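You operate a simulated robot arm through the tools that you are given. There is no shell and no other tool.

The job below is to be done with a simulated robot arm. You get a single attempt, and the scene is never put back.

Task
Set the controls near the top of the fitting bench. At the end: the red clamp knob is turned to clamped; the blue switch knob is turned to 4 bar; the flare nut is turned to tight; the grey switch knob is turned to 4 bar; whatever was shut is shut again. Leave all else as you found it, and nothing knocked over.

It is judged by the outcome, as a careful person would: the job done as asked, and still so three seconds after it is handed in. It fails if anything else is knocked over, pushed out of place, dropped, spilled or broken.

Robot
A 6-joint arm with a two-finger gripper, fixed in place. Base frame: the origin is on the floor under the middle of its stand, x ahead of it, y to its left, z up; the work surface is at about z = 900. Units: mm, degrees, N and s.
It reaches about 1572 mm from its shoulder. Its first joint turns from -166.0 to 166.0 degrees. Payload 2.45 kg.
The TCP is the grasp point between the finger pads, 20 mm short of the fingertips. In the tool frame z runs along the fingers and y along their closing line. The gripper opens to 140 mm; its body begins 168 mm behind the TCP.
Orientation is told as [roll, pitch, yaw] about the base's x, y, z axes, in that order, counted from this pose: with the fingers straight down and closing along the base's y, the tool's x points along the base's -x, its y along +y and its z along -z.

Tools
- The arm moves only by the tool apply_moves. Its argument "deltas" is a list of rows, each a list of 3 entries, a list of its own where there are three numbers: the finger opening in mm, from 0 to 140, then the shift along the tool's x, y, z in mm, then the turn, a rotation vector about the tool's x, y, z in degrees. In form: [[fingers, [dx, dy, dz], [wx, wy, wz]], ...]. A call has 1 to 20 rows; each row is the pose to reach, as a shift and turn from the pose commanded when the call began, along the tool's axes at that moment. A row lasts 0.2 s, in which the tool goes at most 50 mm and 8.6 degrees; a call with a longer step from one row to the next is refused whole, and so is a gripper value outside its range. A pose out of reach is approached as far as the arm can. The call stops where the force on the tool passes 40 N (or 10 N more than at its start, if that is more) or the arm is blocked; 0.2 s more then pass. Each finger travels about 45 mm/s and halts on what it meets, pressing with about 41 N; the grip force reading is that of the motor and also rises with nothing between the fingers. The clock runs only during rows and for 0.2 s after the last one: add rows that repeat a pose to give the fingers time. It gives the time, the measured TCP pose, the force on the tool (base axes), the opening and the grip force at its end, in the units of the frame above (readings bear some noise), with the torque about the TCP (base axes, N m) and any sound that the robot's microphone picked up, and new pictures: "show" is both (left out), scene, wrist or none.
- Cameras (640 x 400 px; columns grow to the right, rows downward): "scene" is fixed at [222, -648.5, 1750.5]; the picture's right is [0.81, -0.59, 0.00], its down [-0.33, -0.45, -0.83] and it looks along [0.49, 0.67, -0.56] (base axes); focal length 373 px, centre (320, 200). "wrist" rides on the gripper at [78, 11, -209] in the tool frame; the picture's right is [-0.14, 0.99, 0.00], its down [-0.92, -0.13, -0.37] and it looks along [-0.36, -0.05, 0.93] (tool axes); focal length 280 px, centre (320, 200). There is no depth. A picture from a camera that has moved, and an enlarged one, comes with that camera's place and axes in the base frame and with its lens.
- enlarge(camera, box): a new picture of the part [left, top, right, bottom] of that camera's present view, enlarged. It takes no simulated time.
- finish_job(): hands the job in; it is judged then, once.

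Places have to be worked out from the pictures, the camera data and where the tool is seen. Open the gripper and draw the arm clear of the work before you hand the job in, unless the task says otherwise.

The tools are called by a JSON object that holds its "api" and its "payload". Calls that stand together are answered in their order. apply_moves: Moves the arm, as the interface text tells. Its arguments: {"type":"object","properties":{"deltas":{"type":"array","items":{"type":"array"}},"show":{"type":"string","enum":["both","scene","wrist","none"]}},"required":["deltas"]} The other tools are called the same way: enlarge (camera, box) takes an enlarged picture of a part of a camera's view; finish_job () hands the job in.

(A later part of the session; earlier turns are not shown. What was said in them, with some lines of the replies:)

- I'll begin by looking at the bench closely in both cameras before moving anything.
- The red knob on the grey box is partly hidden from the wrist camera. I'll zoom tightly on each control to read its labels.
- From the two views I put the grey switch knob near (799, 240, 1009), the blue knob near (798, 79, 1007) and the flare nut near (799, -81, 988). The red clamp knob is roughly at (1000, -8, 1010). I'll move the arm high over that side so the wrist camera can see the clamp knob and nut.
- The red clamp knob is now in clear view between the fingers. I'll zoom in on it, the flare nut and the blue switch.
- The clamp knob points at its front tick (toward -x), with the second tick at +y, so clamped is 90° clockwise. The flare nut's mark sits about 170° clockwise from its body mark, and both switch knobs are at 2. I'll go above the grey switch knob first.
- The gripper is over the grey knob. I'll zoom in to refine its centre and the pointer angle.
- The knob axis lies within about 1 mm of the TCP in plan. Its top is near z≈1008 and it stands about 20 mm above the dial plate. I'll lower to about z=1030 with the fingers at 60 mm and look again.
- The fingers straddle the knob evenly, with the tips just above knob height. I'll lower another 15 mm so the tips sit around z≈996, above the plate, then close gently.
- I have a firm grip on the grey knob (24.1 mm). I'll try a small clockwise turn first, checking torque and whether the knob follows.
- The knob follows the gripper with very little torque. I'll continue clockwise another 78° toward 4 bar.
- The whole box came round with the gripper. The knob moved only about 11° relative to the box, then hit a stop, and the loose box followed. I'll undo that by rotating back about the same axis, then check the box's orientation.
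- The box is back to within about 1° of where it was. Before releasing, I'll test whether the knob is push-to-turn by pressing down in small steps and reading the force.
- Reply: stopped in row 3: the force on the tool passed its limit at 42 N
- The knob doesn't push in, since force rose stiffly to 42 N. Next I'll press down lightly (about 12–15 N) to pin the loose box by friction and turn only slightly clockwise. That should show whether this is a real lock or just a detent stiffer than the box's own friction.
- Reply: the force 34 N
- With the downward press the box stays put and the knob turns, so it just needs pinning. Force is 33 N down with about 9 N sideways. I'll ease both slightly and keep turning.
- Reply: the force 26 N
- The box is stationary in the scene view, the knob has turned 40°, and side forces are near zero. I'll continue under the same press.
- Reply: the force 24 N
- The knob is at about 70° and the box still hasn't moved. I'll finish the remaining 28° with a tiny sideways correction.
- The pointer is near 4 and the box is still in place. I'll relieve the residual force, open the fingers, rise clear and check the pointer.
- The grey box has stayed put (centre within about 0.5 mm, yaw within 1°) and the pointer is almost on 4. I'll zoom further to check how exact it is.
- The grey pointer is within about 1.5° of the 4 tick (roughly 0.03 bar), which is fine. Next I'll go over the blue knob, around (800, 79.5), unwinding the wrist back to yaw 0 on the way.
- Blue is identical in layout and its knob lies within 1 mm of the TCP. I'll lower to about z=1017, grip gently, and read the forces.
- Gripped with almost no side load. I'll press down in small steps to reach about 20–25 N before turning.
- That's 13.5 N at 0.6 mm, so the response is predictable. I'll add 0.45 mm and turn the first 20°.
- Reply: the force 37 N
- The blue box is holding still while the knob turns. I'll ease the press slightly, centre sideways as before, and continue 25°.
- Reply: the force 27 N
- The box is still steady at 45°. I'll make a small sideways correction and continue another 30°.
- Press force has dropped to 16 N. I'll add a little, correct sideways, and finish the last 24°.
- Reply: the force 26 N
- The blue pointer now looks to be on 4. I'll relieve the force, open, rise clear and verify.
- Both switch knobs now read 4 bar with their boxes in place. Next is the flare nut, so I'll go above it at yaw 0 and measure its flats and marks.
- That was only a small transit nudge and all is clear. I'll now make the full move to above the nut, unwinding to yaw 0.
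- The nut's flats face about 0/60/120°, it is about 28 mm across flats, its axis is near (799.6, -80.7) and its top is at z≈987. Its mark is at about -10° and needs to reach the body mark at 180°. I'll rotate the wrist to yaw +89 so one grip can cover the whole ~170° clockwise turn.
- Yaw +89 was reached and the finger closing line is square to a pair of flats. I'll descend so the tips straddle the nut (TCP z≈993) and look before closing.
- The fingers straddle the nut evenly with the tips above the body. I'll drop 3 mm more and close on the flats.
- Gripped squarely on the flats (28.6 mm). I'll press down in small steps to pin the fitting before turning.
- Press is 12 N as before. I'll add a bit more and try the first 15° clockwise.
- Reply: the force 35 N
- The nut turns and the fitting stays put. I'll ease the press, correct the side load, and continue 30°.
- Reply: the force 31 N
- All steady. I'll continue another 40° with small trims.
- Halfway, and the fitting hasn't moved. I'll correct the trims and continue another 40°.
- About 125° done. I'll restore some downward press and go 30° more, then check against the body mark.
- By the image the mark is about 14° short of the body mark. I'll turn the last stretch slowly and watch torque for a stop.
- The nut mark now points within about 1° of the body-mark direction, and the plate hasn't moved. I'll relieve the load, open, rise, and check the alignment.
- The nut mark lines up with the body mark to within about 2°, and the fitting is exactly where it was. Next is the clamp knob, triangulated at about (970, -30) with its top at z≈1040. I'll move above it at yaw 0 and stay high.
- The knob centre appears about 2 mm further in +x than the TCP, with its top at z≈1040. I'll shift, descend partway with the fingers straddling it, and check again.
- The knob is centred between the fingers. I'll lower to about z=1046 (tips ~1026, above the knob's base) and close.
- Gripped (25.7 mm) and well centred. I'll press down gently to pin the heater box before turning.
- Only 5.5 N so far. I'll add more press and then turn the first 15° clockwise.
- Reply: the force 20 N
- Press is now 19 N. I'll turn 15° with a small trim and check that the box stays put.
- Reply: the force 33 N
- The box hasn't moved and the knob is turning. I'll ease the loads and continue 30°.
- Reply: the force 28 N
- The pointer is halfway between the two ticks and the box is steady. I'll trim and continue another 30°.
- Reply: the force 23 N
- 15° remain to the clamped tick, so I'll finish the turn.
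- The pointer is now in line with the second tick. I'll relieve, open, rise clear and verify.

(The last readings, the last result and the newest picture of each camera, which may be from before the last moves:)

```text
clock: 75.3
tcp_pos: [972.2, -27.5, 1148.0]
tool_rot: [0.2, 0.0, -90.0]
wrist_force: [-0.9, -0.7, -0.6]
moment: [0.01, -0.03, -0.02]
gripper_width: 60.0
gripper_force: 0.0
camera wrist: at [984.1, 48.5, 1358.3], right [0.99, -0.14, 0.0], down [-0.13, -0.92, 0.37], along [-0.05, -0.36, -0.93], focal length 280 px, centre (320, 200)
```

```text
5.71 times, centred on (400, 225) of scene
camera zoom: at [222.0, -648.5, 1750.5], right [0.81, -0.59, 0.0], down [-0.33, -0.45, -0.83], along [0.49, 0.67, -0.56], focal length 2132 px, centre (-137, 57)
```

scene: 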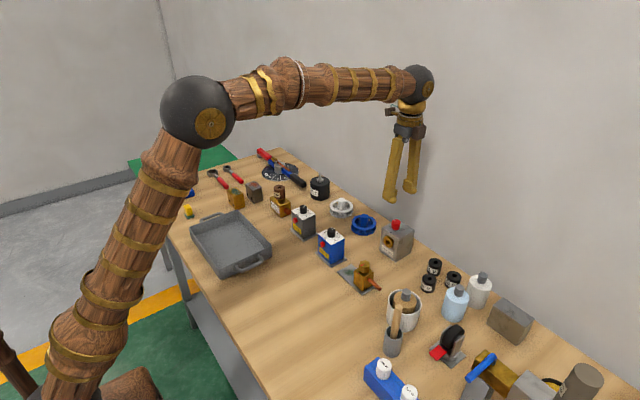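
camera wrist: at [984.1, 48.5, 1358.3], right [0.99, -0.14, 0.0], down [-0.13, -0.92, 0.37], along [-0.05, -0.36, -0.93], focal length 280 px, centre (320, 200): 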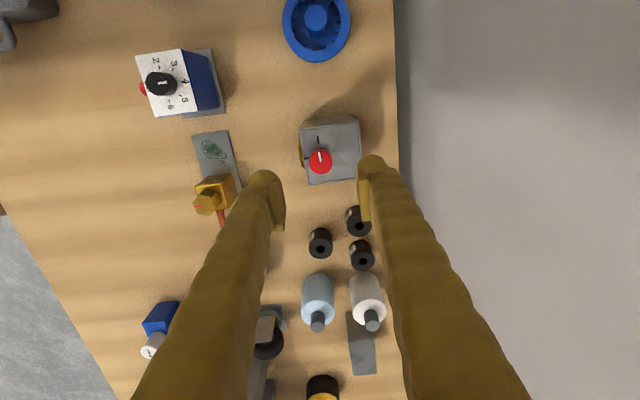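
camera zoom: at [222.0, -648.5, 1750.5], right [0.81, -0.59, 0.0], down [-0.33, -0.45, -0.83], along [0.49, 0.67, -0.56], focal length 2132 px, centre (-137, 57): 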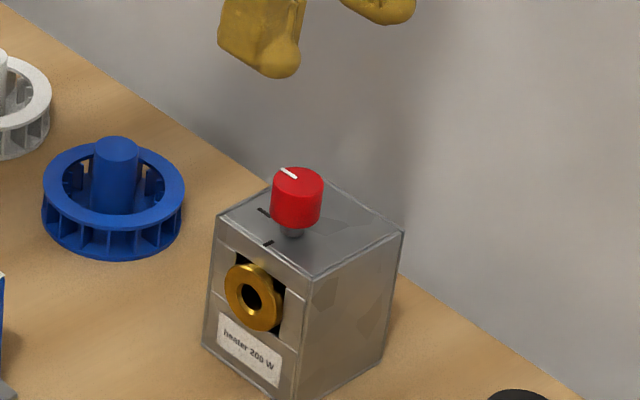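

The pointer lies on the clamped tick and the heater box is unmoved. I'll raise the arm and return to the starting pose, opening the gripper, to compare the whole scene with the initial pictures.

{"api": "apply_moves", "payload": {"deltas": [[60, [0, 0, -40], [0, 0, 0]], [60, [0, 0, -80], [0, 0, 0]], [60, [0, 0, -120], [0, 0, -5]], [60, [10, -10, -155], [0, 0, -12]], [70, [35, -32, -170], [0, 0, -20]], [80, [65, -58, -180], [0, 0, -28]], [90, [95, -85, -189], [0, 0, -36]], [100, [125, -111, -189], [0, 0, -44]], [110, [155, -137, -189], [0, 0, -52]], [120, [185, -164, -189], [0, 0, -60]], [130, [215, -190, -189], [0, 0, -68]], [140, [245, -217, -189], [0, 0, -76]], [140, [270, -239, -189], [0, 0, -84]], [140, [290, -257, -189], [0, 0, -90]], [140, [290, -257, -189], [0, 0, -90]]]}}

{"api": "enlarge", "payload": {"camera": "scene", "box": [240, 140, 440, 300]}}

{"api": "enlarge", "payload": {"camera": "scene", "box": [285, 195, 335, 245]}}

{"api": "enlarge", "payload": {"camera": "scene", "box": [310, 220, 360, 270]}}

{"api": "enlarge", "payload": {"camera": "wrist", "box": [200, 120, 440, 280]}}

{"api": "enlarge", "payload": {"camera": "wrist", "box": [285, 140, 345, 195]}}

```text
clock: 78.5
tcp_pos: [714.6, 261.1, 1338.1]
tool_rot: [0.1, -0.2, -0.1]
wrist_force: [0.2, 0.4, 0.2]
moment: [0.01, -0.04, 0.0]
gripper_width: 140.1
gripper_force: 0.0
camera wrist: at [637.1, 271.7, 1546.9], right [0.14, 0.99, 0.0], down [0.92, -0.13, 0.37], along [0.37, -0.05, -0.93], focal length 280 px, centre (320, 200)
```

scene: 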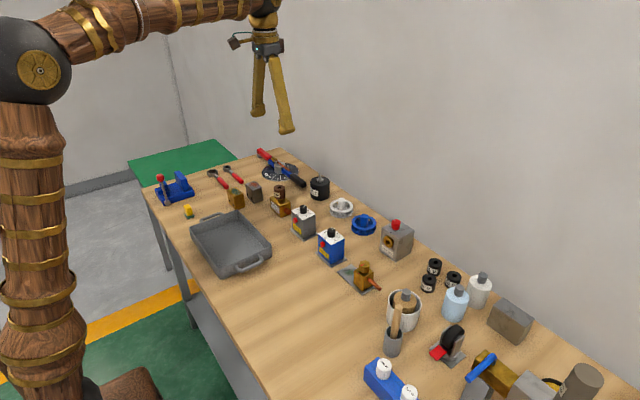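
wrist: 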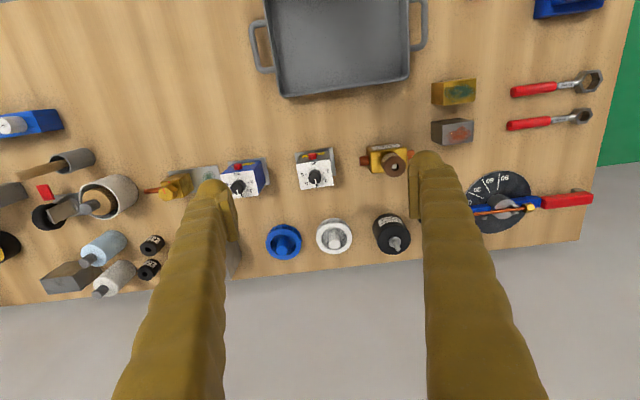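

```text
2.50 times, centred on (340, 220) of scene
camera zoom: at [222.0, -648.5, 1750.5], right [0.81, -0.59, 0.0], down [-0.33, -0.45, -0.83], along [0.49, 0.67, -0.56], focal length 933 px, centre (270, 150)
```

zoom: 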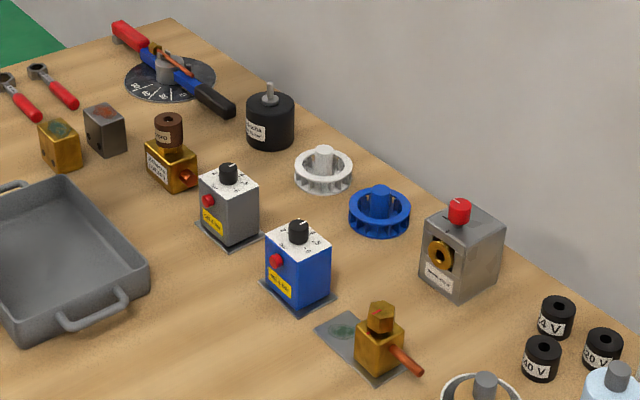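

```text
8.00 times, centred on (310, 220) of scene
camera zoom: at [222.0, -648.5, 1750.5], right [0.81, -0.59, 0.0], down [-0.33, -0.45, -0.83], along [0.49, 0.67, -0.56], focal length 2985 px, centre (400, 40)
```

zoom: 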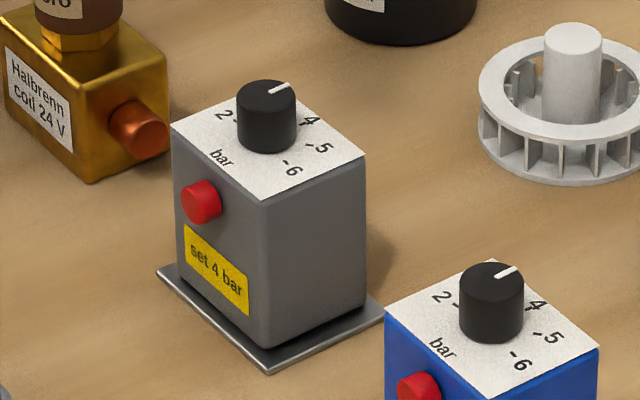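

```text
8.00 times, centred on (335, 245) of scene
camera zoom: at [222.0, -648.5, 1750.5], right [0.81, -0.59, 0.0], down [-0.33, -0.45, -0.83], along [0.49, 0.67, -0.56], focal length 2985 px, centre (200, -160)
```

zoom: 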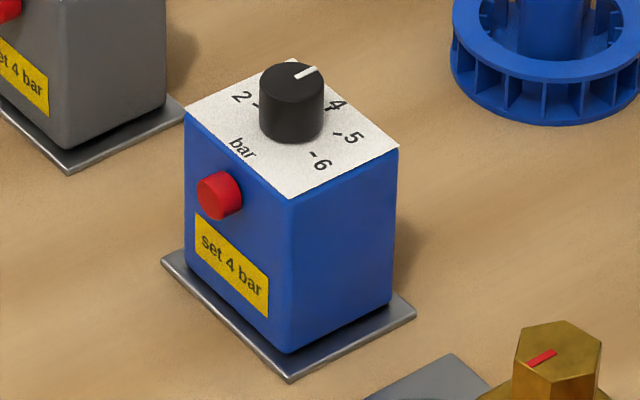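

```text
2.50 times, centred on (320, 200) of wrist
camera zoom: at [637.1, 271.7, 1546.9], right [0.14, 0.99, 0.0], down [0.92, -0.13, 0.37], along [0.37, -0.05, -0.93], focal length 701 px, centre (320, 200)
```

zoom: 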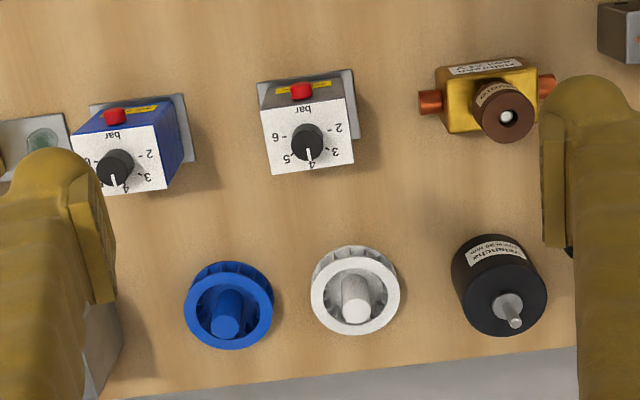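

```text
7.27 times, centred on (315, 168) of wrist
camera zoom: at [637.1, 271.7, 1546.9], right [0.14, 0.99, 0.0], down [0.92, -0.13, 0.37], along [0.37, -0.05, -0.93], focal length 2039 px, centre (356, 436)
```

zoom: 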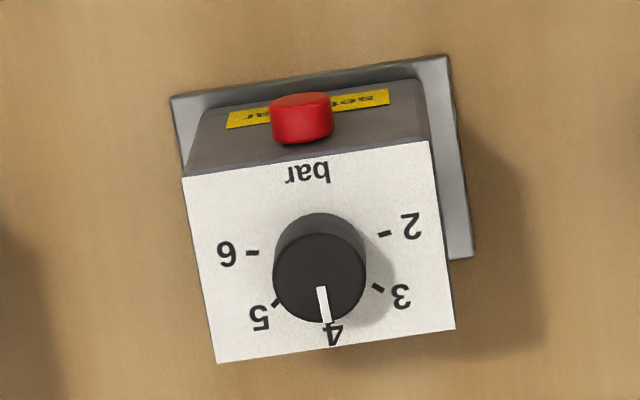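

All four controls read as asked: both switches at 4 bar, nut marks aligned, clamp pointer on the second tick. The fittings match the initial pictures to within about 1° and 1 mm. The gripper is open and clear of the work, so I'm handing in.

{"api": "finish_job", "payload": {}}

```text
The job is handed in.
```

All four controls are set and the job is handed in. I checked each control against close-up pictures before handing in, but no verdict came back, so I can't say it passed.

| Control | Set to | Error, measured from pictures |
|---|---|---|
| Grey switch knob | 4 bar | about 1.5° off the 4 mark (roughly 0.03 bar) |
| Blue switch knob | 4 bar | about 1° off the 4 mark |
| Flare nut | tight | nut mark within about 2.5° of the body mark |
| Red clamp knob | clamped | pointer on the second tick |

- **Judgement calls:** neither the clamp nor the nut had a written label for its end position. I took the clamp knob's second tick, 90° clockwise, as clamped. I took the lined-up red marks as tight, though I felt no end stop on the nut.
- **Grey switch box moved and put back:** the boxes are loose on the bench. On my first try the grey box swung round about 87° with its knob. I turned it back, and it now sits within about 1° and 1 mm of where it started. For every turn after that I pressed down to hold the part still, and nothing else shifted.
- **Shut items:** nothing needed opening, so there was nothing to shut again.

The arm is back at its starting position with the gripper open.
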